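You operate a simulated robot arm through the tools that you are given. There is no shell and no other tool. Be economical: measure what you need, move in short steps, check, and stop when the job is done.

Carry out the task below with a simulated robot arm. There is one attempt and no reset: what you move stays moved.

JOB
Take the teal card and leave it on the top of machine one. Then open the drawer marked orders, put the blue card marked force on the top of the steel table marked joining away in the inside of the drawer marked orders, then shut the orders. Then shut the drawer marked filter. Then put the pink card on the steel top of the coil store away on the top shelf of supply cabinet. Then take the orange card marked grey and leave it on the plate marked fold. Then fetch the board bundle with orange band and set it on the front row of purple edge pallet. Keep to this order.

The check looks at the end state, three seconds after you hand in, the way a careful person would. Anything else that was tipped, shoved, dropped, spilled or broken makes it a failure.

ROBOT AND FRAMES
A 7-joint arm with a vacuum gripper on a trunk, on a base that drives. Base frame: it is fixed to the floor where the robot stands at the start and does not move with it; the origin is under the middle of the robot, x ahead of it, y to its left, z up; the surface under the hand at the start is at about z = 0.8. Readings come in m, degrees, newtons and seconds.
With the tool pointing down near the work surface it reaches from about 0.1 to 0.64 m from the robot's upright axis, wherever it stands. Its first joint turns from -115.0 to 115.0 degrees. Places, roughly: blue card marked force [0.75, 0, 0.75]; board bundle with orange band (11x7x4 cm) [5.1, 0.8, 0.4]; drawer marked filter [-3.5, -0.9, 0.7]; drawer marked orders [-3.9, 1.3, 0.7]; front row of purple edge pallet (73x22 cm) [2.54, -0.08, 0.04]; inside of the drawer marked orders [-3.9, 1.3, 0.6]; orange card marked grey [5, -2.5, 0.75]; pink card [-3.75, -4.25, 1]; plate marked fold [5, -2.75, 0.75]; teal card [0.5, 0, 0.75]; top of machine one [-2.1, -1, 1.2]; top shelf of supply cabinet [3, -2.5, 0.9]. Payload 2.55 kg.
Tool frame: the origin (TCP) lies in the middle of the cups' lips, and z points out of the cups. The gripper has 1 cup of 0.044 m across, covering 0.044 by 0.044 m (tool x, y); the bellows give 0.02 m. With the vacuum on, a cup seals on a smooth face that it is pressed against (1 to 4 N); it does not hold porous or soft things. The pull reaches 55 N.
Orientation is that of the tool frame in the base frame, as a unit quaternion [w, x, y, z]. With the cups facing straight down, the tool's x points along the base's -x, its y along +y and its z along -z.

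CONTROLS
- The arm moves only by the tool arm_command. Its argument "moves" is a list of rows, each a list of 7 numbers: the turn, a rotation vector about the tool's x, y, z in degrees, then the shift along the tool's x, y, z in m, then the vacuum: 1 switches it on, 0 off. In form: [[wx, wy, wz, dx, dy, dz, suction], ...]. A call has 1 to 8 rows; each row shifts and turns the commanded pose from where the row before left it, along the tool's axes as they then stand. Rows are played at 5 a second. More than 0.05 m and 8.6 degrees between two rows, or a gripper value outside its range, and nothing of the call is played. Where a pose cannot be reached the arm comes as near as it can. A force on the tool above 40 N (or 10 N above the force at the start of the call, whichever is more), or a blocked arm, ends the call early, and 0.2 s more pass. The pull builds up within a second once a cup has sealed. Time passes only in rows, and 0.2 s behind the last, so rows that do not move give it time. The reply holds the time, the measured pose of the TCP, the force on the tool along the base axes and the pull of the vacuum, in the units named above and with some noise, with the torque about the TCP (base axes, N m) and any sound that the robot's microphone picked up.
- Cameras (640 x 400 px; columns grow to the right, rows downward): "scene" is now at [0.011, 0.1797, 1.7482]; the picture's right is [0.01, -1.00, 0.00], its down [-0.81, -0.01, -0.58] and it looks along [0.58, 0.01, -0.81] (base axes); focal length 255 px, centre (320, 200). "wrist" rides on the gripper at [0.081, 0.006, -0.173] in the tool frame; the picture's right is [-0.08, 1.00, 0.00], its down [-0.89, -0.07, -0.45] and it looks along [-0.44, -0.04, 0.90] (tool axes); focal length 256 px, centre (320, 200).
- grab_frame(camera): a new picture of that camera. The clock stands still meanwhile.
- move_column(by): slides the trunk up (or, below 0, down) by that many m; the arm and the scene camera ride with it, the base frame stays. It gives what a move gives, with no picture.
- roll_base(legs): drives the robot by 1 to 6 legs, each [ahead, left, turn to the left] in m, m and degrees, along the robot's own axes; the way and the turn of a leg run together, so that a leg with both is an arc; at most 1.5 m and 180 degrees a leg. The arm and the cameras ride along, it lands a little off, and it stops where it bumps. It gives what a move gives.
- pan_tilt(pan, tilt): turns the head with the scene camera to pan (to the left, within 155 degrees either way) and tilt (down, from -29 to 69), counted from straight ahead of the robot. It gives what a move gives.
- pixel_to_xyz(camera, pixels): for up to 12 pixels [column, row] of the newest picture of that camera ("zoom" is the newest enlarged one), the place [x, y, z] in the base frame of the surface seen there, good to about 0.002 m. The clock stands still meanwhile.
- inspect(camera, box): a new picture of the part [left, top, right, bottom] of that camera's present view, enlarged. The clock stands still meanwhile.
- job_done(): hands the job in; it is judged then, once.

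Work in short steps. Measure before you move; look again where a grasp or a placing could have gone wrong, and mend it. You have 131 turns and 136 pictures in all, those below and enlarged ones among them. Switch the vacuum off and draw the arm clear of the work before you hand the job in, unless the task says otherwise; then end with one line.

The tools are called by a JSON object that holds its "fn" and its "kwargs". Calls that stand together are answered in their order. arm_command: Moves the arm, as the interface text tells. Its arguments: {"type":"object","properties":{"moves":{"type":"array","items":{"type":"array","items":{"type":"number"}}}},"required":["moves"]} The other tools are called the same way: move_column (by) slides the trunk up or down; roll_base (legs) drives the base; pan_tilt (pan, tilt) turns the head that bears the scene camera; grab_frame (camera) takes a picture; pixel_to_xyz (camera, pixels) gives the place of the surface under pixels of a picture; inspect (camera, box) takes an enlarged picture of a part of a camera's view; job_done () hands the job in.

At the start:

```text
time: 0.0
eef_pos: [0.465, 0.0625, 1.0721]
tool_rot: [0.0, 0.0, 1.0, 0.0]
wrist_force: [0.9, 0.4, 0.0]
ft_torque: [0.01, -0.01, 0.0]
pull: 0.1
trunk travel left (down, up): [-0.85, 0.14]
robot x, y, heading: [-0.0009, 0.0015, 0.1]
head pan, tilt: [0.7, 54.5]
```

scene: 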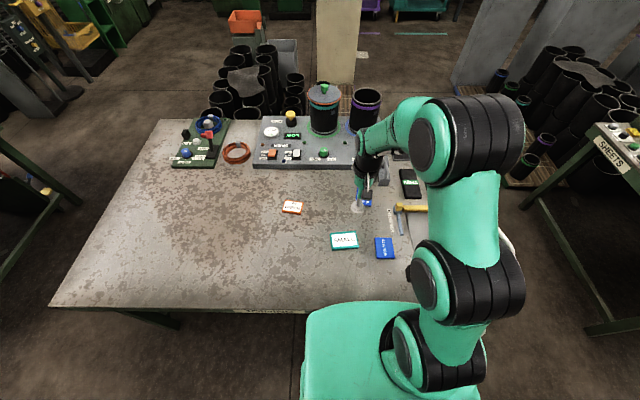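
wrist: 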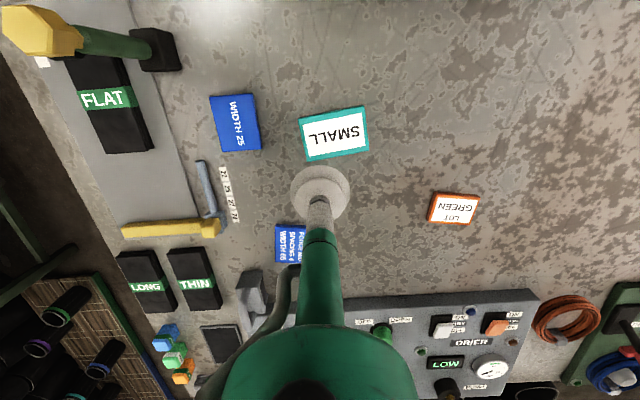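

The teal-edged card is at about wrist (335,133). I'll zoom in on the cards and measure them.

{"fn": "inspect", "kwargs": {"camera": "wrist", "box": [190, 80, 390, 280]}}

{"fn": "pixel_to_xyz", "kwargs": {"camera": "wrist", "pixels": [[335, 133], [303, 120], [365, 108], [370, 153], [310, 160], [288, 240], [235, 123], [420, 140]]}}

```text
2.00 times, centred on (290, 180) of wrist
```

zoom: 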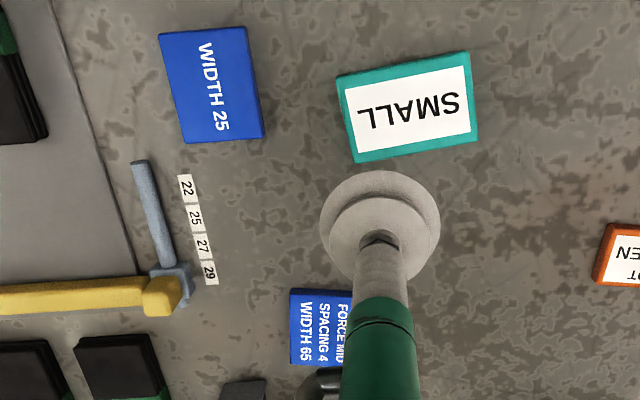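

```text
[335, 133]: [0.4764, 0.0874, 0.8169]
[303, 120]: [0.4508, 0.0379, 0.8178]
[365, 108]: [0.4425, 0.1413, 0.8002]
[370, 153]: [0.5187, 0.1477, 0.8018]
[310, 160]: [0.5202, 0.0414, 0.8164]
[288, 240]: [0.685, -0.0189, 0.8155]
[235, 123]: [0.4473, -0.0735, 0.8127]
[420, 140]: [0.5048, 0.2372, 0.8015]
```

The teal card's top is centred near (0.477, 0.088) at z 0.817. I'll move over it and down to just above it.

{"fn": "arm_command", "kwargs": {"moves": [[0, 0, 0, -0.0115, 0.025, 0.03, 0], [0, 0, 0, 0, 0, 0.05, 0], [0, 0, 0, 0, 0, 0.05, 0], [0, 0, 0, 0, 0, 0.05, 0], [0, 0, 0, 0, 0, 0.05, 0], [0, 0, 0, 0, 0, 0.015, 1], [0, 0, 0, 0, 0, 0, 1]]}}

{"fn": "grab_frame", "kwargs": {"camera": "wrist"}}

```text
time: 1.6
eef_pos: [0.4779, 0.0872, 0.828]
tool_rot: [-0.001, 0.0, 1.0, 0.0]
wrist_force: [0.1, 0.3, 0.0]
ft_torque: [0.01, -0.02, 0.0]
pull: 0.1
trunk travel left (down, up): [-0.85, 0.14]
robot x, y, heading: [-0.0031, 0.0001, 0.2]
head pan, tilt: [0.7, 54.5]
```

```text
132 pictures are left
```

wrist: 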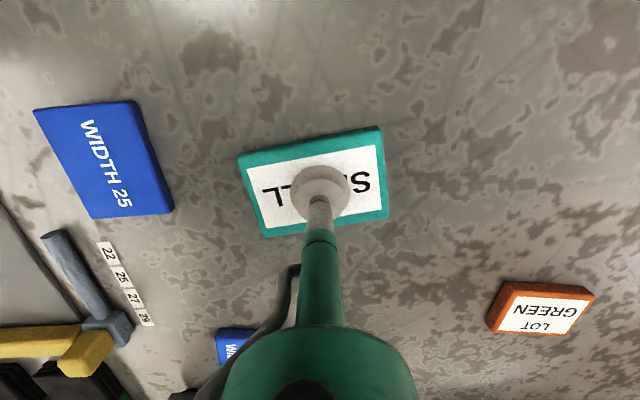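

The cup is centred on the card, so I'll press gently until it seals.

{"fn": "arm_command", "kwargs": {"moves": [[0, 0, 0, 0, 0, 0.007, 1], [0, 0, 0, 0, 0, 0.004, 1], [0, 0, 0, 0, 0, 0.003, 1], [0, 0, 0, 0, 0, 0, 1], [0, 0, 0, 0, 0, 0, 1]]}}

```text
time: 2.8
eef_pos: [0.478, 0.0887, 0.8135]
tool_rot: [0.001, 0.0, 1.0, 0.0]
wrist_force: [-1.9, 2.0, 14.0]
ft_torque: [-0.02, 0.14, 0.01]
pull: 54.9
trunk travel left (down, up): [-0.85, 0.14]
robot x, y, heading: [-0.0028, 0.0036, -0.3]
head pan, tilt: [0.7, 54.5]
```

It has sealed with a pull of 54.9. I'll lift the card well up.

{"fn": "arm_command", "kwargs": {"moves": [[0, 0, 0, 0, 0, -0.03, 1], [0, 0, 0, 0, 0, -0.05, 1], [0, 0, 0, 0, 0, -0.05, 1], [0, 0, 0, 0, 0, -0.05, 1], [0, 0, 0, 0.04, 0, -0.03, 1], [0, 0, 0, 0.04, 0, -0.03, 1], [0, 0, 0, 0.04, 0, 0, 1]]}}

{"fn": "pan_tilt", "kwargs": {"pan": 150, "tilt": 25}}

{"fn": "grab_frame", "kwargs": {"camera": "scene"}}

{"fn": "pan_tilt", "kwargs": {"pan": -150, "tilt": 25}}

{"fn": "grab_frame", "kwargs": {"camera": "scene"}}

```text
time: 4.4
eef_pos: [0.353, 0.0898, 1.0549]
tool_rot: [0.0, 0.0, 1.0, 0.0]
wrist_force: [0.1, -0.2, -0.7]
ft_torque: [-0.02, 0.0, 0.0]
pull: 54.8
trunk travel left (down, up): [-0.85, 0.14]
robot x, y, heading: [0.0025, -0.0007, -0.1]
head pan, tilt: [0.7, 54.5]
```

```text
time: 6.7
eef_pos: [0.354, 0.0901, 1.0557]
tool_rot: [0.0, 0.0, 1.0, 0.0]
wrist_force: [0.2, -0.3, -0.4]
ft_torque: [-0.01, 0.0, 0.01]
pull: 54.9
trunk travel left (down, up): [-0.85, 0.14]
robot x, y, heading: [0.0006, -0.0004, 0.0]
head pan, tilt: [150.0, 25.0]
```

```text
131 pictures are left
```

scene: 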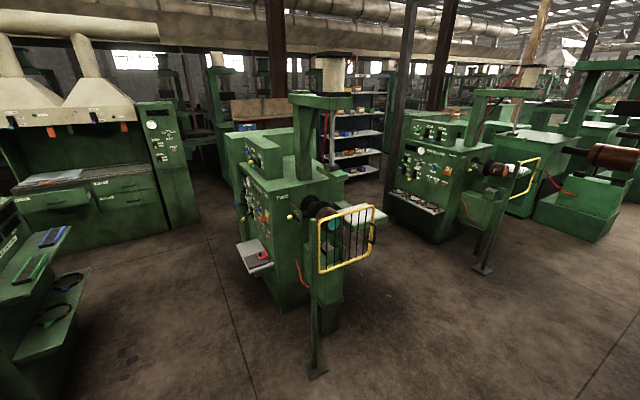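

```text
time: 10.8
eef_pos: [0.354, 0.0909, 1.0536]
tool_rot: [0.001, 0.0, 1.0, 0.0]
wrist_force: [-0.3, 0.5, 0.1]
ft_torque: [0.03, 0.0, -0.01]
pull: 55.1
trunk travel left (down, up): [-0.85, 0.14]
robot x, y, heading: [-0.0032, 0.0053, -0.1]
head pan, tilt: [-150.0, 25.0]
```

```text
130 pictures are left
```

scene: 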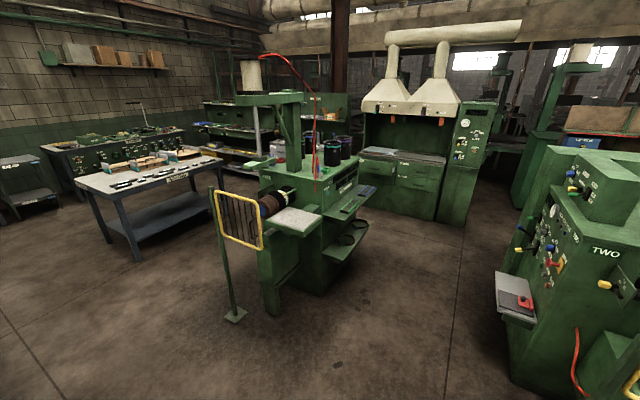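

In the second picture the machine at (300,180) should be machine one. I'll zoom in and measure it.

{"fn": "inspect", "kwargs": {"camera": "scene", "box": [180, 50, 500, 320]}}

{"fn": "pixel_to_xyz", "kwargs": {"camera": "scene", "pixels": [[292, 222], [300, 172], [270, 180], [330, 165], [235, 315], [345, 180], [270, 310], [440, 180], [405, 230], [370, 310], [510, 330], [355, 232]]}}

```text
1.48 times, centred on (340, 185) of scene
```

zoom: 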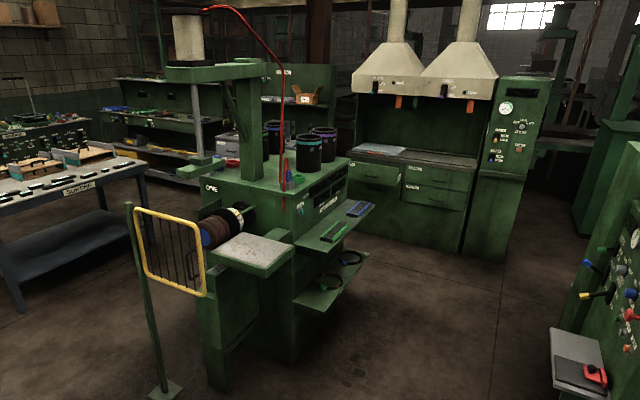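

```text
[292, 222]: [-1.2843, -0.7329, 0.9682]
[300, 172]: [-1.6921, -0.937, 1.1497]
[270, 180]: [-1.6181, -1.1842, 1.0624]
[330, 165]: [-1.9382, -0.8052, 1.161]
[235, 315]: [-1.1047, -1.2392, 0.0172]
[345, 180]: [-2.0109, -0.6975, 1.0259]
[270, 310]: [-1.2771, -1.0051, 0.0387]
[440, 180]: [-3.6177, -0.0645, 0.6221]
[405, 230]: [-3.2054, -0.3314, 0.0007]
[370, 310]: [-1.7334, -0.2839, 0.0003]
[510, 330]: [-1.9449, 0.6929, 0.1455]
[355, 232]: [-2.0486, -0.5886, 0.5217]
```

Machine one's top is at z≈1.16, with a clear aisle on its +y side. I'll back off the table, turn right to face -y, and look.

{"fn": "roll_base", "kwargs": {"legs": [[-0.5, 0, 0], [0, 0.1, -90], [0, -1.3, 0]]}}

{"fn": "move_column", "kwargs": {"by": 0.14}}

{"fn": "pan_tilt", "kwargs": {"pan": 0, "tilt": 40}}

{"fn": "grab_frame", "kwargs": {"camera": "scene"}}

{"fn": "grab_frame", "kwargs": {"camera": "wrist"}}

```text
time: 23.9
eef_pos: [-1.6849, -0.2462, 1.054]
tool_rot: [0.0, 0.72, 0.694, 0.001]
wrist_force: [0.2, -0.4, -0.1]
ft_torque: [0.03, -0.03, -0.07]
pull: 55.7
trunk travel left (down, up): [-0.85, 0.14]
robot x, y, heading: [-1.7616, 0.1076, -92.4]
head pan, tilt: [-150.0, 25.0]
```

```text
time: 25.6
eef_pos: [-1.6845, -0.2469, 1.1945]
tool_rot: [0.0, 0.72, 0.694, 0.0]
wrist_force: [-0.3, -0.2, -0.4]
ft_torque: [-0.01, 0.0, -0.02]
pull: 55.3
trunk travel left (down, up): [-0.99, 0.0]
robot x, y, heading: [-1.7603, 0.1068, -92.2]
head pan, tilt: [-150.0, 25.0]
```

```text
time: 27.9
eef_pos: [-1.6841, -0.2466, 1.1945]
tool_rot: [-0.001, 0.721, 0.693, 0.0]
wrist_force: [-0.5, -0.3, -0.7]
ft_torque: [-0.01, 0.03, 0.01]
pull: 55.2
trunk travel left (down, up): [-0.99, 0.0]
robot x, y, heading: [-1.759, 0.109, -92.1]
head pan, tilt: [0.0, 40.0]
```

```text
128 pictures are left
```

scene: 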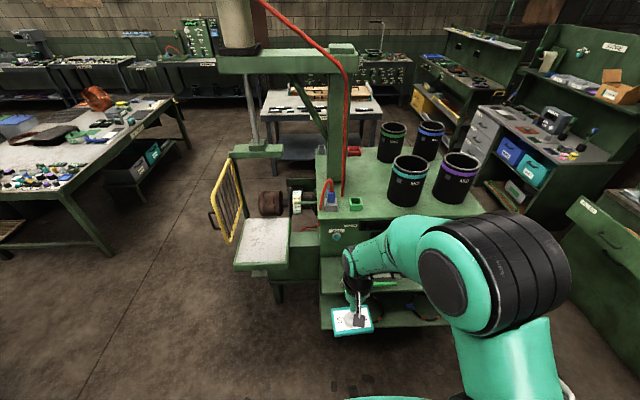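

```text
127 pictures are left
```

wrist: 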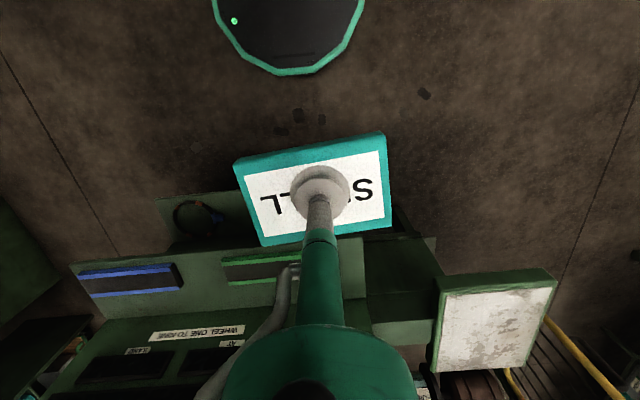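

The machine top is free between the fittings at (340,200) and the pots at (405,180). I'll measure it.

{"fn": "inspect", "kwargs": {"camera": "scene", "box": [300, 110, 500, 250]}}

{"fn": "pixel_to_xyz", "kwargs": {"camera": "scene", "pixels": [[372, 195], [372, 160], [372, 215], [345, 185], [395, 215], [470, 210], [380, 180], [390, 180], [438, 180], [357, 204], [350, 330], [425, 295]]}}

```text
2.86 times, centred on (400, 180) of scene
```

zoom: 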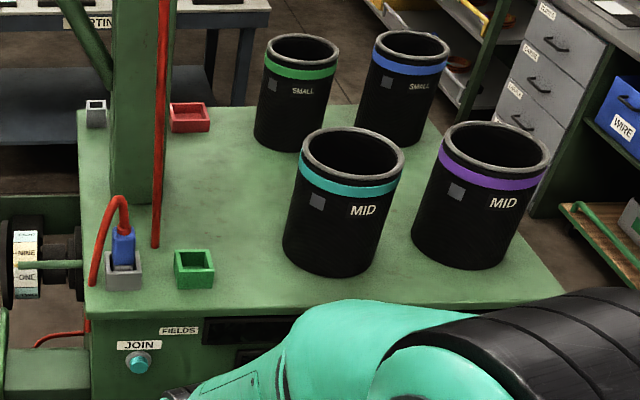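

```text
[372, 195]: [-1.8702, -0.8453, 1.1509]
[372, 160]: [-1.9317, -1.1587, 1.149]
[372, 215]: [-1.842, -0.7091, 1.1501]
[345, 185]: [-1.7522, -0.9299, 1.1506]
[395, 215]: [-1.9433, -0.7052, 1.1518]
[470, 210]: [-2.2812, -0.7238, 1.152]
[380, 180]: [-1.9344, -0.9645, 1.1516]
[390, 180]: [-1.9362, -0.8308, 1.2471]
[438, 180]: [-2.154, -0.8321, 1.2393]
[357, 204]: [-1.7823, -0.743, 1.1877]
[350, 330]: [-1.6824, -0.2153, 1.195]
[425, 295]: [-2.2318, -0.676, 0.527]
```

I need exact clearances for the front strip by the green box and the teal pot, so I'll measure the rims and edges in the zoom.

{"fn": "pixel_to_xyz", "kwargs": {"camera": "zoom", "pixels": [[214, 283], [214, 250], [212, 252], [286, 250], [330, 273], [288, 235], [310, 266], [240, 303], [215, 185], [250, 200], [303, 165], [352, 132]]}}

{"fn": "pixel_to_xyz", "kwargs": {"camera": "scene", "pixels": [[332, 311], [371, 308], [373, 331], [336, 333]]}}

```text
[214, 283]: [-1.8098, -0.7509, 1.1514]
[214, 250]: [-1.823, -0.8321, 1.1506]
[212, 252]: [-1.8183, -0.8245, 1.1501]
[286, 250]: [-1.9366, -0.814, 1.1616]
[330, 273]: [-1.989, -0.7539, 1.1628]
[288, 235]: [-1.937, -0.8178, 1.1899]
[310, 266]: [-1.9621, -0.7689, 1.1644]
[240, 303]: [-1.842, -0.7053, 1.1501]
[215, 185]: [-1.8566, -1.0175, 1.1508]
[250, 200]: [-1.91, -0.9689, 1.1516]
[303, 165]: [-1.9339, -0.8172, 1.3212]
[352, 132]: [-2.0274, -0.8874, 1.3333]
```

```text
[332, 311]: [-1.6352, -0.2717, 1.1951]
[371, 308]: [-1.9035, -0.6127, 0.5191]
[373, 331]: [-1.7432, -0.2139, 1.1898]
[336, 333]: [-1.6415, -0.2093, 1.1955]
```

The target centre is about (-1.88, -0.73) on the top at z 1.151. I'll raise the arm a little and drive forward and right in short legs.

{"fn": "arm_command", "kwargs": {"moves": [[0, 0, 0, 0, 0, -0.04, 1], [0, 0, 0, 0, 0, -0.04, 1], [0, 0, 0, 0, 0, 0, 1]]}}

{"fn": "roll_base", "kwargs": {"legs": [[0, -0.17, 2], [0.2, 0, 0]]}}

{"fn": "grab_frame", "kwargs": {"camera": "scene"}}

```text
time: 28.7
eef_pos: [-1.6823, -0.2514, 1.2765]
tool_rot: [0.0, 0.721, 0.693, 0.0]
wrist_force: [0.0, -0.3, -1.3]
ft_torque: [0.02, 0.01, 0.01]
pull: 55.1
trunk travel left (down, up): [-0.99, 0.0]
robot x, y, heading: [-1.7583, 0.1117, -92.0]
head pan, tilt: [0.0, 40.0]
```

```text
time: 31.4
eef_pos: [-1.8521, -0.4376, 1.2775]
tool_rot: [-0.001, 0.712, 0.702, 0.001]
wrist_force: [1.2, -0.1, 0.0]
ft_torque: [0.02, 0.02, -0.01]
pull: 54.6
trunk travel left (down, up): [-0.99, 0.0]
robot x, y, heading: [-1.9355, -0.0787, -90.8]
head pan, tilt: [0.0, 40.0]
```

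```text
125 pictures are left
```

scene: 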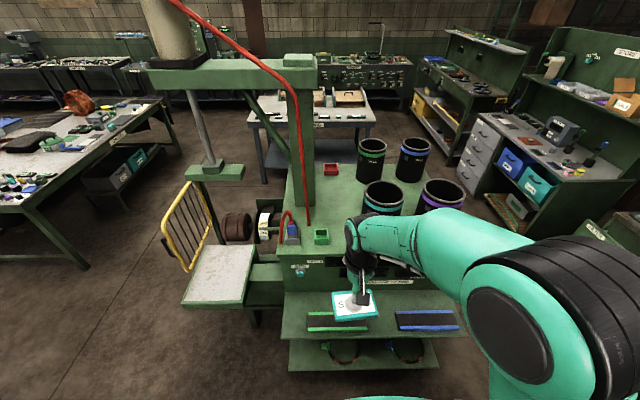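

There is still clearance to the shelf, so I'll drive 0.06 further forward. Then I'll extend the arm at this height.

{"fn": "roll_base", "kwargs": {"legs": [[0.06, 0, 0]]}}

{"fn": "arm_command", "kwargs": {"moves": [[0, 0, 0, -0.04, 0, 0, 1], [0, 0, 0, -0.04, 0, 0, 1], [0, 0, 0, -0.04, 0, 0, 1], [0, 0, 0, -0.04, 0, 0, 1], [0, 0, 0, -0.03, 0, 0, 1], [0, 0, 0, 0, 0, 0, 1]]}}

{"fn": "grab_frame", "kwargs": {"camera": "scene"}}

{"fn": "grab_frame", "kwargs": {"camera": "wrist"}}

```text
time: 32.3
eef_pos: [-1.8522, -0.4968, 1.2765]
tool_rot: [0.001, 0.712, 0.702, -0.001]
wrist_force: [-0.1, 0.1, -1.0]
ft_torque: [0.02, 0.02, 0.0]
pull: 55.5
trunk travel left (down, up): [-0.99, 0.0]
robot x, y, heading: [-1.9428, -0.1408, -91.0]
head pan, tilt: [0.0, 40.0]
```

```text
time: 33.7
eef_pos: [-1.8608, -0.6725, 1.2601]
tool_rot: [0.0, 0.712, 0.702, -0.001]
wrist_force: [-0.1, 0.1, -0.6]
ft_torque: [0.02, -0.02, -0.04]
pull: 54.9
out of reach, approached as far as the arm can: row 4, 5
trunk travel left (down, up): [-0.99, 0.0]
robot x, y, heading: [-1.9355, -0.1382, -91.0]
head pan, tilt: [0.0, 40.0]
```

```text
124 pictures are left
```

scene: 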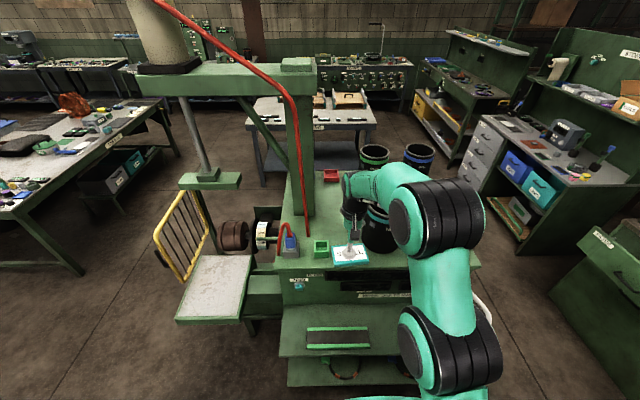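

```text
123 pictures are left
```

wrist: 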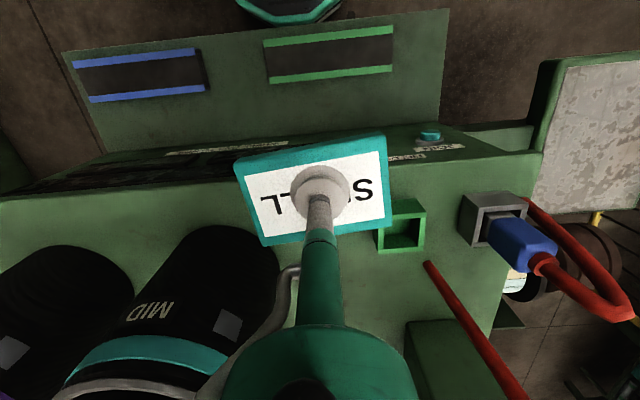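

The arm is at its limit, so the base needs about 5 cm more. I'll check the gap between base and shelf.

{"fn": "pixel_to_xyz", "kwargs": {"camera": "wrist", "pixels": [[290, 26], [250, 15], [290, 10], [300, 36], [410, 16], [240, 240], [380, 138], [387, 215], [260, 240], [382, 228], [420, 205], [240, 160]]}}

```text
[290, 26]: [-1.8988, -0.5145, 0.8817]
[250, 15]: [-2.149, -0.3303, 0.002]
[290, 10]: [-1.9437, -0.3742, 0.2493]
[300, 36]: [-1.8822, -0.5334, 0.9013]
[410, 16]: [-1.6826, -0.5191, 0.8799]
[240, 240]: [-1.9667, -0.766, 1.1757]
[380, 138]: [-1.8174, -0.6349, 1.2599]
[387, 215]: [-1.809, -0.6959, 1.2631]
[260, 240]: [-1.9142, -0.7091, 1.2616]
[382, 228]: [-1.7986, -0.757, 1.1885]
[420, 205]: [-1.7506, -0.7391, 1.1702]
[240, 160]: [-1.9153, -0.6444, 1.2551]
```

The base front is at y≈-0.38 and the shelf edge is at -0.515. A 0.05 m drive forward is safe.

{"fn": "roll_base", "kwargs": {"legs": [[0.05, 0, 0]]}}

{"fn": "grab_frame", "kwargs": {"camera": "wrist"}}

{"fn": "inspect", "kwargs": {"camera": "scene", "box": [260, 140, 460, 280]}}

```text
time: 34.6
eef_pos: [-1.8609, -0.7217, 1.2609]
tool_rot: [0.001, 0.713, 0.702, -0.002]
wrist_force: [0.3, -1.1, -0.4]
ft_torque: [0.03, 0.0, 0.0]
pull: 54.5
trunk travel left (down, up): [-0.99, 0.0]
robot x, y, heading: [-1.9359, -0.1905, -91.1]
head pan, tilt: [0.0, 40.0]
```

```text
122 pictures are left
```

wrist: 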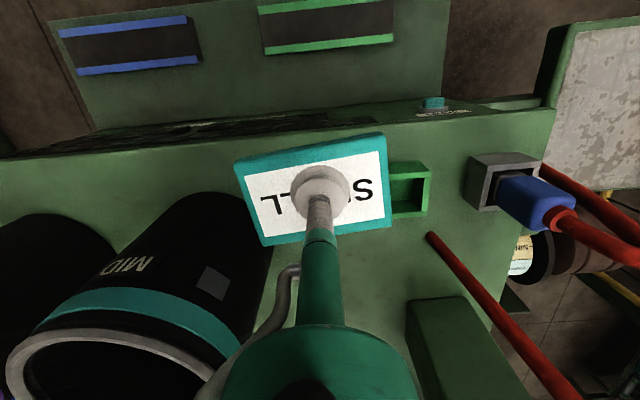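

```text
2.86 times, centred on (360, 210) of scene
```

zoom: 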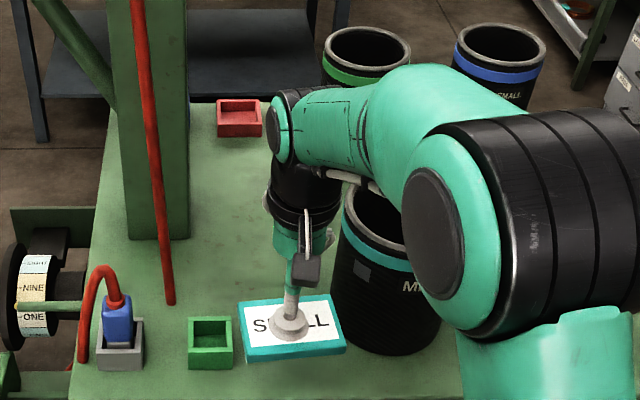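

Card's right-rear corner is close to the green box, so I'll shift 12 mm toward -x. I'll descend part-way and check the pose.

{"fn": "arm_command", "kwargs": {"moves": [[0, 0, 0, 0.005, -0.012, 0.01, 1], [0, 0, 0, 0, 0, 0.02, 1], [0, 0, 0, 0, 0, 0, 1]]}}

```text
time: 35.5
eef_pos: [-1.8707, -0.7192, 1.2289]
tool_rot: [0.001, 0.712, 0.702, 0.0]
wrist_force: [0.0, -0.4, -1.6]
ft_torque: [0.01, 0.02, 0.0]
pull: 54.6
trunk travel left (down, up): [-0.99, 0.0]
robot x, y, heading: [-1.9386, -0.191, -91.0]
head pan, tilt: [0.0, 40.0]
```

The pose is good. I'll go down 0.045, moving slightly forward, then look.

{"fn": "arm_command", "kwargs": {"moves": [[0, 0, 0, -0.004, 0, 0.015, 1], [0, 0, 0, 0, 0, 0.015, 1], [0, 0, 0, 0, 0, 0.015, 1], [0, 0, 0, 0, 0, 0, 1]]}}

{"fn": "grab_frame", "kwargs": {"camera": "wrist"}}

{"fn": "inspect", "kwargs": {"camera": "scene", "box": [260, 140, 460, 280]}}

```text
time: 36.5
eef_pos: [-1.8754, -0.72, 1.1864]
tool_rot: [0.0, 0.713, 0.701, 0.0]
wrist_force: [-0.8, -0.5, 0.2]
ft_torque: [-0.02, 0.03, 0.0]
pull: 54.9
trunk travel left (down, up): [-0.99, 0.0]
robot x, y, heading: [-1.937, -0.1905, -91.0]
head pan, tilt: [0.0, 40.0]
```

```text
120 pictures are left
```

wrist: 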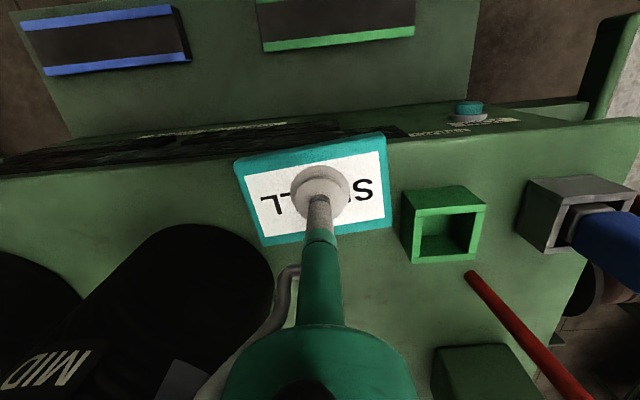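

```text
2.86 times, centred on (360, 210) of scene
```

zoom: 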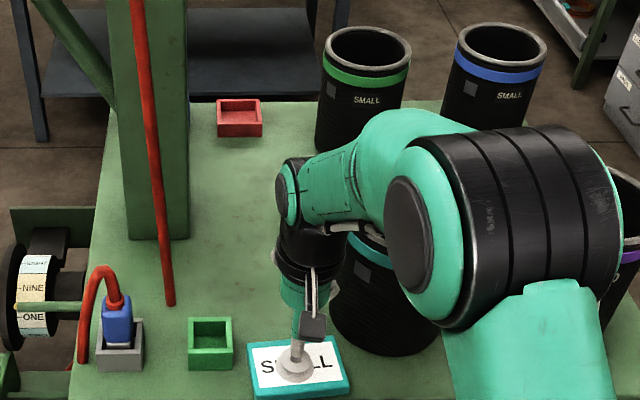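

The card still needs about 1.2 cm more inward. I'll check the arm's clearance to the pots first.

{"fn": "pixel_to_xyz", "kwargs": {"camera": "zoom", "pixels": [[430, 322], [410, 240], [590, 270], [330, 255], [300, 290], [350, 380], [250, 345], [345, 350], [250, 392], [345, 205]]}}

```text
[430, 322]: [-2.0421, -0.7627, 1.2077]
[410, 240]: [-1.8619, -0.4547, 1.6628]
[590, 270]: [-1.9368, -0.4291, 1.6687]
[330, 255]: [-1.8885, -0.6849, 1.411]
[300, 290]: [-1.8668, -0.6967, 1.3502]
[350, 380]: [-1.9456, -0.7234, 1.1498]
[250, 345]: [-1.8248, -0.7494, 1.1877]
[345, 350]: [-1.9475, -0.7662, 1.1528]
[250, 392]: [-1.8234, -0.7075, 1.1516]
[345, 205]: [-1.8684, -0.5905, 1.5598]
```

Elbow and wrist are well above the pots and card is beside the box. I'll move 1.2 cm forward and go down to about 1 mm above the surface.

{"fn": "arm_command", "kwargs": {"moves": [[0, 0, 0, -0.012, 0, 0, 1], [0, 0, 0, 0, 0, 0.012, 1], [0, 0, 0, 0, 0, 0.004, 1], [0, 0, 0, 0, 0, 0, 1]]}}

{"fn": "grab_frame", "kwargs": {"camera": "wrist"}}

```text
time: 37.5
eef_pos: [-1.8744, -0.733, 1.1687]
tool_rot: [0.001, 0.713, 0.702, 0.0]
wrist_force: [0.6, 0.5, 0.3]
ft_torque: [0.04, 0.02, -0.04]
pull: 54.7
trunk travel left (down, up): [-0.99, 0.0]
robot x, y, heading: [-1.9392, -0.1913, -91.0]
head pan, tilt: [0.0, 40.0]
```

```text
118 pictures are left
```

wrist: 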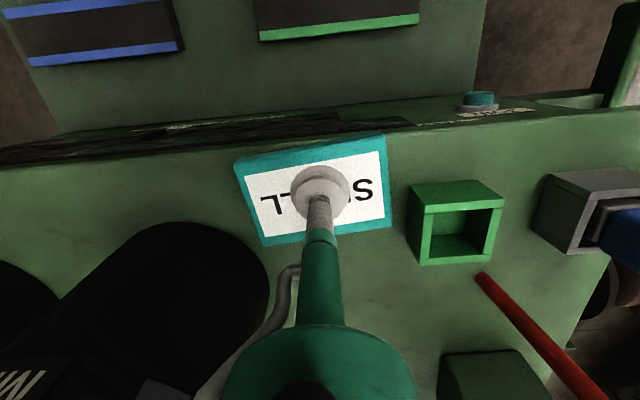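

The card is nearly down and clear of the box. I'll move in 6 mm more, touch down and release.

{"fn": "arm_command", "kwargs": {"moves": [[0, 0, 0, -0.006, 0, 0, 1], [0, 0, 0, 0, 0, 0.003, 1], [0, 0, 0, 0, 0, 0.002, 1], [0, 0, 0, 0, 0, 0, 0], [0, 0, 0, 0, 0, 0, 0], [0, 0, 0, 0, 0, 0, 0]]}}

```text
time: 38.9
eef_pos: [-1.8742, -0.7413, 1.1638]
tool_rot: [0.0, 0.712, 0.702, 0.0]
wrist_force: [-0.3, 0.7, -0.1]
ft_torque: [0.01, 0.0, 0.01]
pull: 0.0
trunk travel left (down, up): [-0.99, 0.0]
robot x, y, heading: [-1.936, -0.186, -91.0]
head pan, tilt: [0.0, 40.0]
```

It has released. I'll lift away and look.

{"fn": "arm_command", "kwargs": {"moves": [[0, 0, 0, 0, 0, -0.01, 0], [0, 0, 0, 0, 0, -0.03, 0], [0, 0, 0, 0, 0, -0.03, 0], [0, 0, 0, 0.03, 0, -0.03, 0], [0, 0, 0, 0.05, 0, 0, 0], [0, 0, 0, 0.05, 0, 0, 0], [0, 0, 0, 0.05, 0, 0, 0], [0, 0, 0, 0.05, 0, 0, 0]]}}

{"fn": "inspect", "kwargs": {"camera": "scene", "box": [260, 140, 460, 280]}}

```text
time: 40.6
eef_pos: [-1.8706, -0.5065, 1.2594]
tool_rot: [0.001, 0.713, 0.702, -0.001]
wrist_force: [-0.4, -0.6, -0.7]
ft_torque: [0.0, -0.02, 0.0]
pull: 0.1
trunk travel left (down, up): [-0.99, 0.0]
robot x, y, heading: [-1.9362, -0.1905, -90.9]
head pan, tilt: [0.0, 40.0]
```

```text
2.86 times, centred on (360, 210) of scene
```

zoom: 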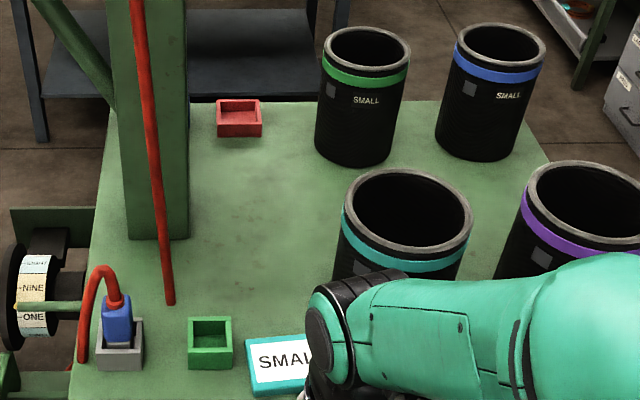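

The teal card lies flat on machine one. I'll back out, turn to face -x, drive toward the drawers and look around.

{"fn": "roll_base", "kwargs": {"legs": [[-0.2, 0, 0], [0, 0, -89], [0.6, 0, 0]]}}

{"fn": "pan_tilt", "kwargs": {"pan": -25, "tilt": 30}}

{"fn": "grab_frame", "kwargs": {"camera": "scene"}}

{"fn": "pan_tilt", "kwargs": {"pan": 35, "tilt": 30}}

{"fn": "grab_frame", "kwargs": {"camera": "scene"}}

```text
time: 49.1
eef_pos: [-2.8515, -0.0388, 1.257]
tool_rot: [-0.001, 1.0, -0.009, -0.001]
wrist_force: [-0.7, 0.4, -0.4]
ft_torque: [-0.01, 0.0, 0.02]
pull: 0.0
trunk travel left (down, up): [-0.99, 0.0]
robot x, y, heading: [-2.5319, 0.0267, 178.9]
head pan, tilt: [0.0, 40.0]
```

```text
time: 50.0
eef_pos: [-2.851, -0.0383, 1.2582]
tool_rot: [0.0, 1.0, -0.007, -0.001]
wrist_force: [0.2, 0.3, 0.2]
ft_torque: [-0.03, 0.0, 0.0]
pull: 0.0
trunk travel left (down, up): [-0.99, 0.0]
robot x, y, heading: [-2.5322, 0.0266, 179.1]
head pan, tilt: [-25.0, 30.0]
```

```text
116 pictures are left
```

scene: 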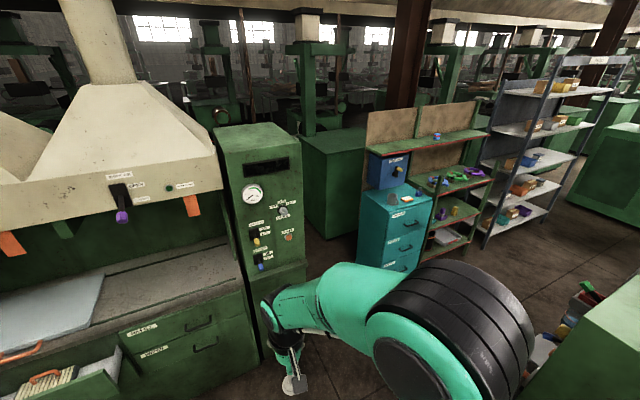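

```text
time: 51.3
eef_pos: [-2.8525, -0.0373, 1.2583]
tool_rot: [0.0, 1.0, -0.008, -0.001]
wrist_force: [0.4, 0.2, -0.3]
ft_torque: [0.01, 0.05, 0.0]
pull: 0.0
trunk travel left (down, up): [-0.99, 0.0]
robot x, y, heading: [-2.5306, 0.0283, 179.0]
head pan, tilt: [35.0, 30.0]
```

```text
115 pictures are left
```

scene: 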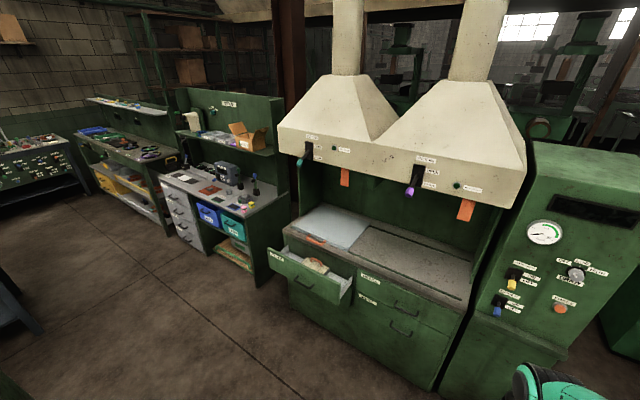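

The teal cabinet at (395,225) in the first picture is probably the orders drawer. I'll turn the head back and zoom in on it.

{"fn": "pan_tilt", "kwargs": {"pan": -32, "tilt": 30}}

{"fn": "inspect", "kwargs": {"camera": "scene", "box": [230, 100, 470, 270]}}

{"fn": "grab_frame", "kwargs": {"camera": "scene"}}

```text
time: 52.7
eef_pos: [-2.8511, -0.0384, 1.2565]
tool_rot: [0.0, 1.0, -0.008, -0.001]
wrist_force: [0.4, -0.1, -0.3]
ft_torque: [-0.02, 0.0, 0.01]
pull: 0.0
trunk travel left (down, up): [-0.99, 0.0]
robot x, y, heading: [-2.5335, 0.0318, 179.0]
head pan, tilt: [-32.0, 30.0]
```

```text
2.35 times, centred on (350, 185) of scene
```

zoom: 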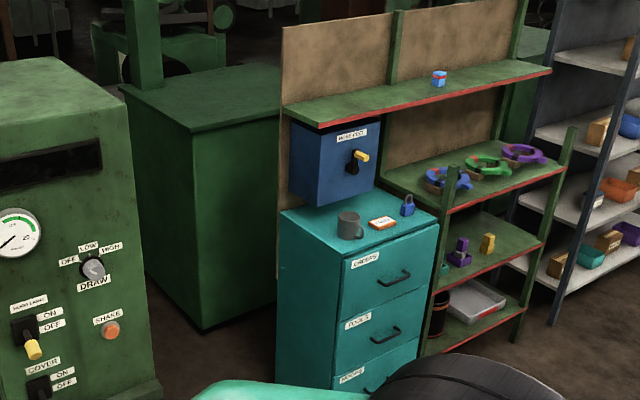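

```text
113 pictures are left
```

scene: 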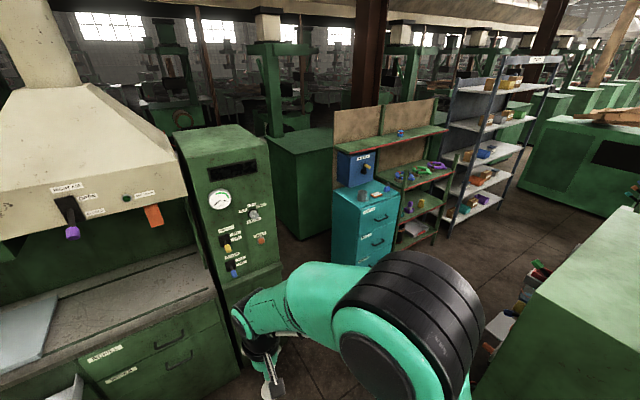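

The teal cabinet's top drawer reads "ORDERS". I'll measure it and the route.

{"fn": "pixel_to_xyz", "kwargs": {"camera": "zoom", "pixels": [[342, 262], [438, 228], [394, 276], [342, 310], [434, 283], [285, 215], [362, 215], [450, 200], [340, 250]]}}

{"fn": "pixel_to_xyz", "kwargs": {"camera": "scene", "pixels": [[500, 300], [525, 300], [560, 290], [180, 330], [510, 330], [480, 260], [150, 350], [275, 255]]}}

```text
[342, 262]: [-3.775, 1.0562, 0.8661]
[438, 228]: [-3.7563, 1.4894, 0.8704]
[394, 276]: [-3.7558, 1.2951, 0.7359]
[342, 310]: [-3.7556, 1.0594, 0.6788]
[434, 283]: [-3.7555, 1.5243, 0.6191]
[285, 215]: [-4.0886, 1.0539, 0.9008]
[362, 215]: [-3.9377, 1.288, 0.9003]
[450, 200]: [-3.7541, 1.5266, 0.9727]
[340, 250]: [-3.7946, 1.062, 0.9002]
```

```text
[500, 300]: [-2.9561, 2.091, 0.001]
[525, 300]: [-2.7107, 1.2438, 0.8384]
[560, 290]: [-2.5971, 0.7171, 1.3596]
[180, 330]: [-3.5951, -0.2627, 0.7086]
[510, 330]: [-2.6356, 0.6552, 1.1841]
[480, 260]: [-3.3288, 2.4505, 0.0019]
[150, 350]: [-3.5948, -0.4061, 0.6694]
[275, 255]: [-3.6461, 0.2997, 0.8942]
```

The ORDERS face is at x=-3.755, y 1.06–1.50, z 0.68–0.87. I'll drive to about (-3.15, 1.28) facing it and lower the trunk.

{"fn": "roll_base", "kwargs": {"legs": [[0.6, 0, 1], [0, -1.23, 0]]}}

{"fn": "pan_tilt", "kwargs": {"pan": 10, "tilt": 50}}

{"fn": "grab_frame", "kwargs": {"camera": "scene"}}

{"fn": "pan_tilt", "kwargs": {"pan": 150, "tilt": 50}}

{"fn": "grab_frame", "kwargs": {"camera": "scene"}}

```text
time: 61.7
eef_pos: [-3.4647, 1.1326, 1.2577]
tool_rot: [0.0, 1.0, 0.0, 0.0]
wrist_force: [0.3, 0.2, -0.1]
ft_torque: [0.0, -0.03, 0.0]
pull: 0.1
trunk travel left (down, up): [-0.99, 0.0]
robot x, y, heading: [-3.1486, 1.2025, 179.9]
head pan, tilt: [-32.0, 30.0]
```

```text
time: 62.8
eef_pos: [-3.4651, 1.1319, 1.2582]
tool_rot: [-0.001, 1.0, 0.0, -0.002]
wrist_force: [0.7, 0.6, -0.6]
ft_torque: [0.0, -0.01, -0.02]
pull: 0.1
trunk travel left (down, up): [-0.99, 0.0]
robot x, y, heading: [-3.1493, 1.2056, 180.0]
head pan, tilt: [10.0, 50.0]
```

```text
112 pictures are left
```

scene: 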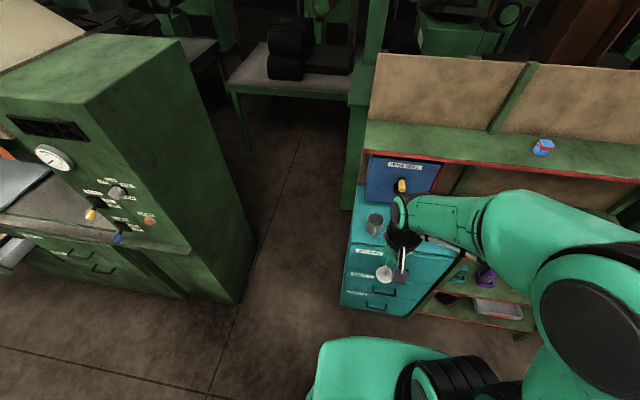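

```text
time: 65.0
eef_pos: [-3.4655, 1.1318, 1.2579]
tool_rot: [0.0, 1.0, 0.0, -0.001]
wrist_force: [0.2, 0.7, 0.6]
ft_torque: [0.01, 0.02, 0.0]
pull: 0.0
trunk travel left (down, up): [-0.99, 0.0]
robot x, y, heading: [-3.1467, 1.2042, 179.8]
head pan, tilt: [150.0, 50.0]
```

```text
111 pictures are left
```

scene: 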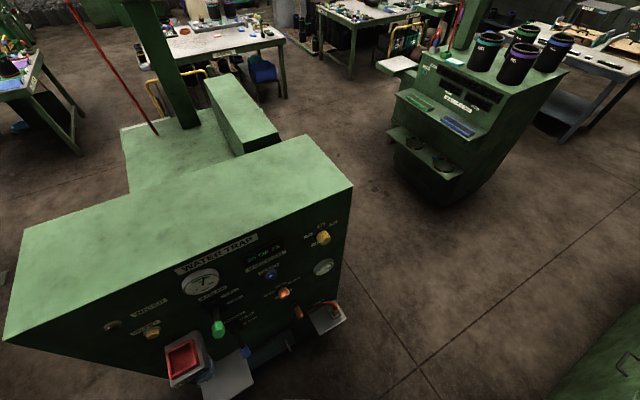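

The aisle is clear and I'm in front of the cabinet. I'll extend the arm a little, start pitching the tool forward, and lower the trunk.

{"fn": "arm_command", "kwargs": {"moves": [[0, 0, 0, -0.05, 0, 0, 0], [0, 0, 0, -0.05, 0, 0, 0], [0, 0, 0, -0.04, 0, 0, 0], [0, -8.2, 0, 0, 0, 0, 0], [0, -8.2, 0, 0, 0, 0, 0], [0, -8.2, 0, 0, 0, 0, 0], [0, -8.2, 0, 0, 0, 0, 0], [0, -8.2, 0, 0, 0, 0, 0]]}}

{"fn": "arm_command", "kwargs": {"moves": [[0, -8.2, 0, 0, 0, 0, 0], [0, -8.2, 0, 0, 0, 0, 0], [0, -8.2, 0, 0, 0, 0, 0], [0, -8.2, 0, 0, 0, 0, 0], [0, -8.2, 0, 0, 0, 0, 0], [0, -8, 0, 0, 0, 0, 0], [0, 0, 0, 0, 0, 0, 0]]}}

{"fn": "pan_tilt", "kwargs": {"pan": 10, "tilt": 50}}

{"fn": "grab_frame", "kwargs": {"camera": "scene"}}

```text
time: 66.8
eef_pos: [-3.6012, 1.1411, 1.2548]
tool_rot: [-0.011, 0.95, -0.024, -0.31]
wrist_force: [-1.3, -0.3, 0.4]
ft_torque: [0.04, -0.24, 0.0]
pull: 0.0
out of reach, approached as far as the arm can: row 8
trunk travel left (down, up): [-0.99, 0.0]
robot x, y, heading: [-3.1483, 1.2051, 180.2]
head pan, tilt: [150.0, 50.0]
```

```text
time: 68.4
eef_pos: [-3.6055, 1.1392, 1.2587]
tool_rot: [-0.018, 0.848, -0.001, -0.529]
wrist_force: [0.6, 0.2, -0.3]
ft_torque: [-0.01, -0.01, 0.0]
pull: 0.0
out of reach, approached as far as the arm can: row 4, 5, 6
trunk travel left (down, up): [-0.99, 0.0]
robot x, y, heading: [-3.15, 1.2015, 179.9]
head pan, tilt: [150.0, 50.0]
```

```text
time: 70.6
eef_pos: [-3.605, 1.1387, 1.2594]
tool_rot: [-0.018, 0.849, 0.0, -0.529]
wrist_force: [-0.6, 0.2, 0.0]
ft_torque: [0.0, -0.02, 0.03]
pull: 0.1
trunk travel left (down, up): [-0.99, 0.0]
robot x, y, heading: [-3.1456, 1.2056, 180.1]
head pan, tilt: [10.0, 50.0]
```

```text
110 pictures are left
```

scene: 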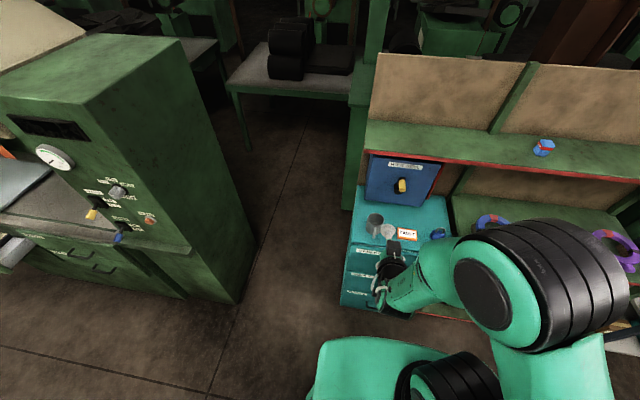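

Pitch is stuck at 64°, with the arm folded too close. I'll push the TCP forward about 0.1 (free space above the cabinet) while finishing the rotation.

{"fn": "arm_command", "kwargs": {"moves": [[0, 0, 0, -0.02, 0, 0.045, 0], [0, 0, 0, -0.02, 0, 0.045, 0], [0, -8, 0, 0, 0, 0, 0], [0, -8, 0, 0, 0, 0, 0], [0, -8, 0, 0, 0, 0, 0], [0, -2, 0, 0, 0, 0, 0], [0, 0, 0, 0, 0, 0, 0]]}}

```text
time: 72.2
eef_pos: [-3.7433, 1.1366, 1.2606]
tool_rot: [-0.016, 0.773, 0.003, -0.634]
wrist_force: [0.0, 0.3, 0.8]
ft_torque: [0.02, 0.01, 0.06]
pull: 0.0
out of reach, approached as far as the arm can: row 4, 5
trunk travel left (down, up): [-0.99, 0.0]
robot x, y, heading: [-3.1489, 1.2034, 179.9]
head pan, tilt: [10.0, 50.0]
```

The pitch is now 79°. I'll retract 4 cm from the cabinet plane, lower the arm relative to the shoulder, and try the remaining pitch.

{"fn": "arm_command", "kwargs": {"moves": [[0, 0, 0, 0, 0, -0.05, 0], [0, 0, 0, 0.05, 0, -0.01, 0], [0, 0, 0, 0.05, 0, -0.01, 0], [0, -6, 0, 0, 0, 0, 0], [0, -5, 0, 0, 0, 0, 0], [0, 0, 0, 0, 0, 0, 0]]}}

```text
refused: row 2 steps farther than a row can; nothing moved
```

The step was slightly too long, so I'll retry with smaller steps.

{"fn": "arm_command", "kwargs": {"moves": [[0, 0, 0, 0, 0, -0.05, 0], [0, 0, 0, 0.045, 0, -0.01, 0], [0, 0, 0, 0.045, 0, -0.01, 0], [0, -6, 0, 0, 0, 0, 0], [0, -5, 0, 0, 0, 0, 0], [0, 0, 0, 0, 0, 0, 0]]}}

```text
time: 73.6
eef_pos: [-3.7834, 1.1344, 1.2528]
tool_rot: [-0.015, 0.761, 0.005, -0.649]
wrist_force: [0.1, -0.7, -0.6]
ft_torque: [0.0, 0.01, -0.03]
pull: 0.1
out of reach, approached as far as the arm can: row 1, 2, 3, 4, 5
trunk travel left (down, up): [-0.99, 0.0]
robot x, y, heading: [-3.1465, 1.2008, 180.0]
head pan, tilt: [10.0, 50.0]
```

The arm went forward instead of back. I'll look at its posture.

{"fn": "grab_frame", "kwargs": {"camera": "scene"}}

{"fn": "grab_frame", "kwargs": {"camera": "wrist"}}

```text
109 pictures are left
```

scene: 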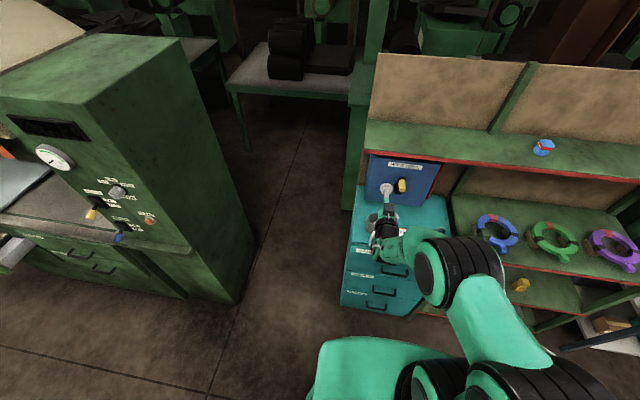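

```text
108 pictures are left
```

wrist: 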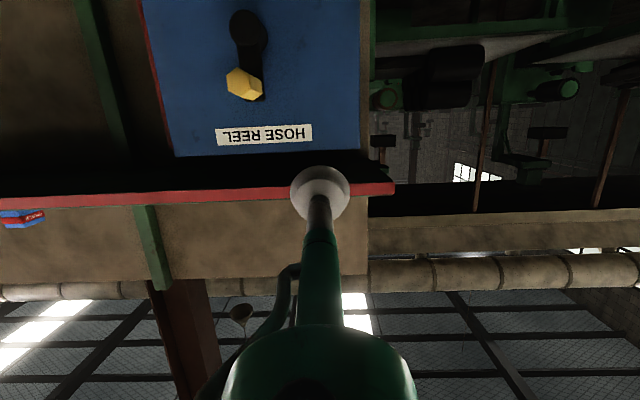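

The posture is limited by the fold near shoulder height. I'll back the base 0.1 so the TCP clears the cabinet front, then take the arm well below shoulder height.

{"fn": "roll_base", "kwargs": {"legs": [[-0.1, 0, 0]]}}

{"fn": "arm_command", "kwargs": {"moves": [[0, 0, 0, 0.049, 0, -0.008, 0], [0, 0, 0, 0.049, 0, -0.008, 0], [0, 0, 0, 0.049, 0, -0.008, 0], [0, 0, 0, 0.049, 0, -0.008, 0], [0, 0, 0, 0, 0, 0, 0]]}}

```text
time: 74.8
eef_pos: [-3.6829, 1.1354, 1.2519]
tool_rot: [-0.017, 0.761, 0.003, -0.648]
wrist_force: [0.2, -0.3, -0.5]
ft_torque: [0.01, -0.03, 0.0]
pull: 0.1
trunk travel left (down, up): [-0.99, 0.0]
robot x, y, heading: [-3.0498, 1.2044, 179.9]
head pan, tilt: [10.0, 50.0]
```

```text
time: 76.0
eef_pos: [-3.7244, 1.1283, 1.0985]
tool_rot: [-0.015, 0.761, 0.004, -0.648]
wrist_force: [0.6, 0.0, -0.8]
ft_torque: [-0.04, -0.02, 0.0]
pull: 0.0
out of reach, approached as far as the arm can: row 1, 2, 3, 4
trunk travel left (down, up): [-0.99, 0.0]
robot x, y, heading: [-3.0477, 1.2059, 179.9]
head pan, tilt: [10.0, 50.0]
```

Going lower makes it worse, so this wants the arm high and the trunk low. I'll test by raising the arm and pitching further.

{"fn": "arm_command", "kwargs": {"moves": [[0, 0, 0, -0.049, 0, 0.0, 0], [0, 0, 0, -0.049, 0, 0.0, 0], [0, 0, 0, -0.049, 0, 0, 0], [0, 0, 0, -0.049, 0, 0, 0], [0, 0, 0, -0.049, 0, 0, 0], [0, 0, 0, -0.049, 0, 0, 0], [0, -5, 0, 0, 0, 0, 0], [0, -4, 0, 0, 0, 0, 0]]}}

```text
time: 77.8
eef_pos: [-3.77, 1.1237, 1.388]
tool_rot: [-0.016, 0.707, 0.006, -0.707]
wrist_force: [-0.5, -0.3, 0.0]
ft_torque: [-0.01, 0.01, 0.01]
pull: 0.0
trunk travel left (down, up): [-0.99, 0.0]
robot x, y, heading: [-3.0498, 1.2038, 179.9]
head pan, tilt: [10.0, 50.0]
```

The pitch is 90° at z 1.388 and reach 0.72. I'll test how far it can retract here.

{"fn": "arm_command", "kwargs": {"moves": [[0, 0, 0, 0, 0, -0.04, 0], [0, 0, 0, 0, 0, -0.04, 0], [0, 0, 0, 0, 0, -0.04, 0], [0, 0, 0, 0, 0, -0.04, 0], [0, 0, 0, 0, 0, 0, 0]]}}

```text
time: 79.0
eef_pos: [-3.693, 1.1185, 1.3938]
tool_rot: [-0.015, 0.709, 0.005, -0.705]
wrist_force: [-1.2, -0.4, -0.7]
ft_torque: [0.01, 0.02, 0.01]
pull: 0.0
out of reach, approached as far as the arm can: row 2, 3, 4
trunk travel left (down, up): [-0.99, 0.0]
robot x, y, heading: [-3.0483, 1.2036, 180.1]
head pan, tilt: [10.0, 50.0]
```

Minimum reach here is 0.645. I'll raise the arm higher and test retraction again.

{"fn": "arm_command", "kwargs": {"moves": [[0, 0, 0, -0.049, 0, 0, 0], [0, 0, 0, -0.049, 0, 0, 0], [0, 0, 0, -0.049, 0, 0, 0], [0, 0, 0, 0, 0, -0.04, 0], [0, 0, 0, 0, 0, -0.04, 0], [0, 0, 0, 0, 0, -0.04, 0], [0, 0, 0, 0, 0, -0.04, 0], [0, 0, 0, 0, 0, 0, 0]]}}

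{"fn": "grab_frame", "kwargs": {"camera": "scene"}}

```text
time: 80.8
eef_pos: [-3.5534, 1.1046, 1.5353]
tool_rot: [-0.015, 0.708, 0.005, -0.706]
wrist_force: [-0.3, 0.1, -0.3]
ft_torque: [-0.01, -0.01, 0.0]
pull: 0.1
out of reach, approached as far as the arm can: row 7
trunk travel left (down, up): [-0.99, 0.0]
robot x, y, heading: [-3.0505, 1.2015, 180.1]
head pan, tilt: [10.0, 50.0]
```

```text
107 pictures are left
```

scene: 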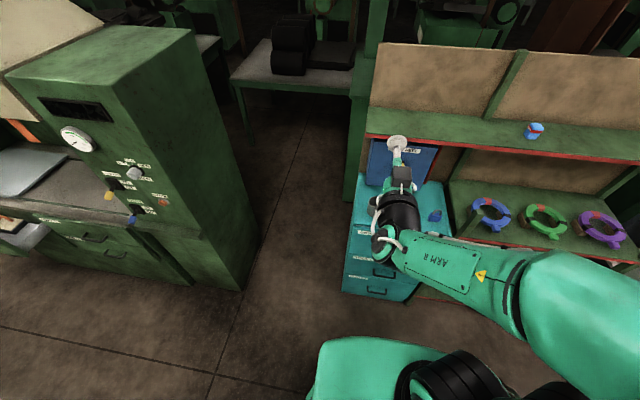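

The reach range here is 0.50–0.75. I'll shift the base right 0.18 to line up with the handle and measure the drawer front again.

{"fn": "roll_base", "kwargs": {"legs": [[0, -0.18, 0]]}}

{"fn": "move_column", "kwargs": {"by": -0.55}}

{"fn": "pan_tilt", "kwargs": {"pan": 5, "tilt": 35}}

{"fn": "grab_frame", "kwargs": {"camera": "scene"}}

{"fn": "inspect", "kwargs": {"camera": "scene", "box": [230, 130, 430, 260]}}

```text
time: 82.3
eef_pos: [-3.5532, 1.2863, 1.5349]
tool_rot: [-0.013, 0.708, 0.007, -0.706]
wrist_force: [-0.2, 0.0, -0.1]
ft_torque: [0.03, 0.05, -0.02]
pull: 0.2
trunk travel left (down, up): [-0.99, 0.0]
robot x, y, heading: [-3.0469, 1.3926, -179.9]
head pan, tilt: [10.0, 50.0]
```

```text
refused: -0.55 is not a number from -0.4 to 0.4
```

```text
time: 83.1
eef_pos: [-3.5539, 1.2865, 1.5361]
tool_rot: [-0.014, 0.708, 0.007, -0.706]
wrist_force: [-0.5, 0.8, -0.6]
ft_torque: [0.01, 0.01, 0.0]
pull: 0.0
trunk travel left (down, up): [-0.99, 0.0]
robot x, y, heading: [-3.0493, 1.3869, -179.7]
head pan, tilt: [5.0, 35.0]
```

```text
106 pictures are left
```

scene: 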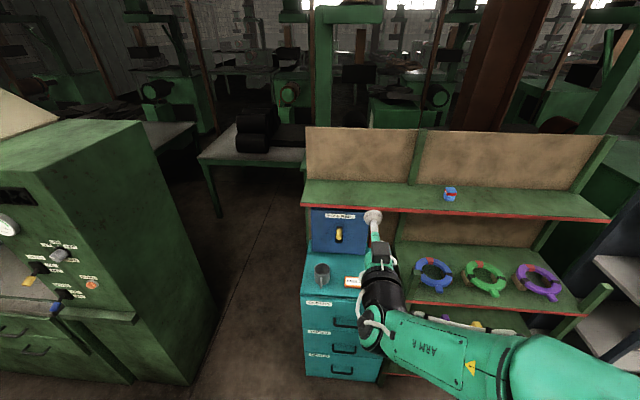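

```text
3.08 times, centred on (330, 195) of scene
```

zoom: 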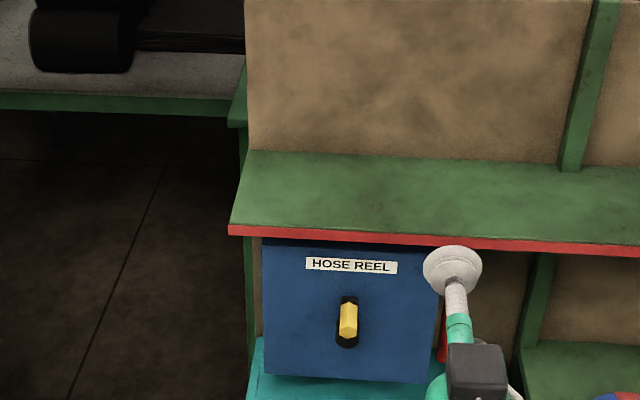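

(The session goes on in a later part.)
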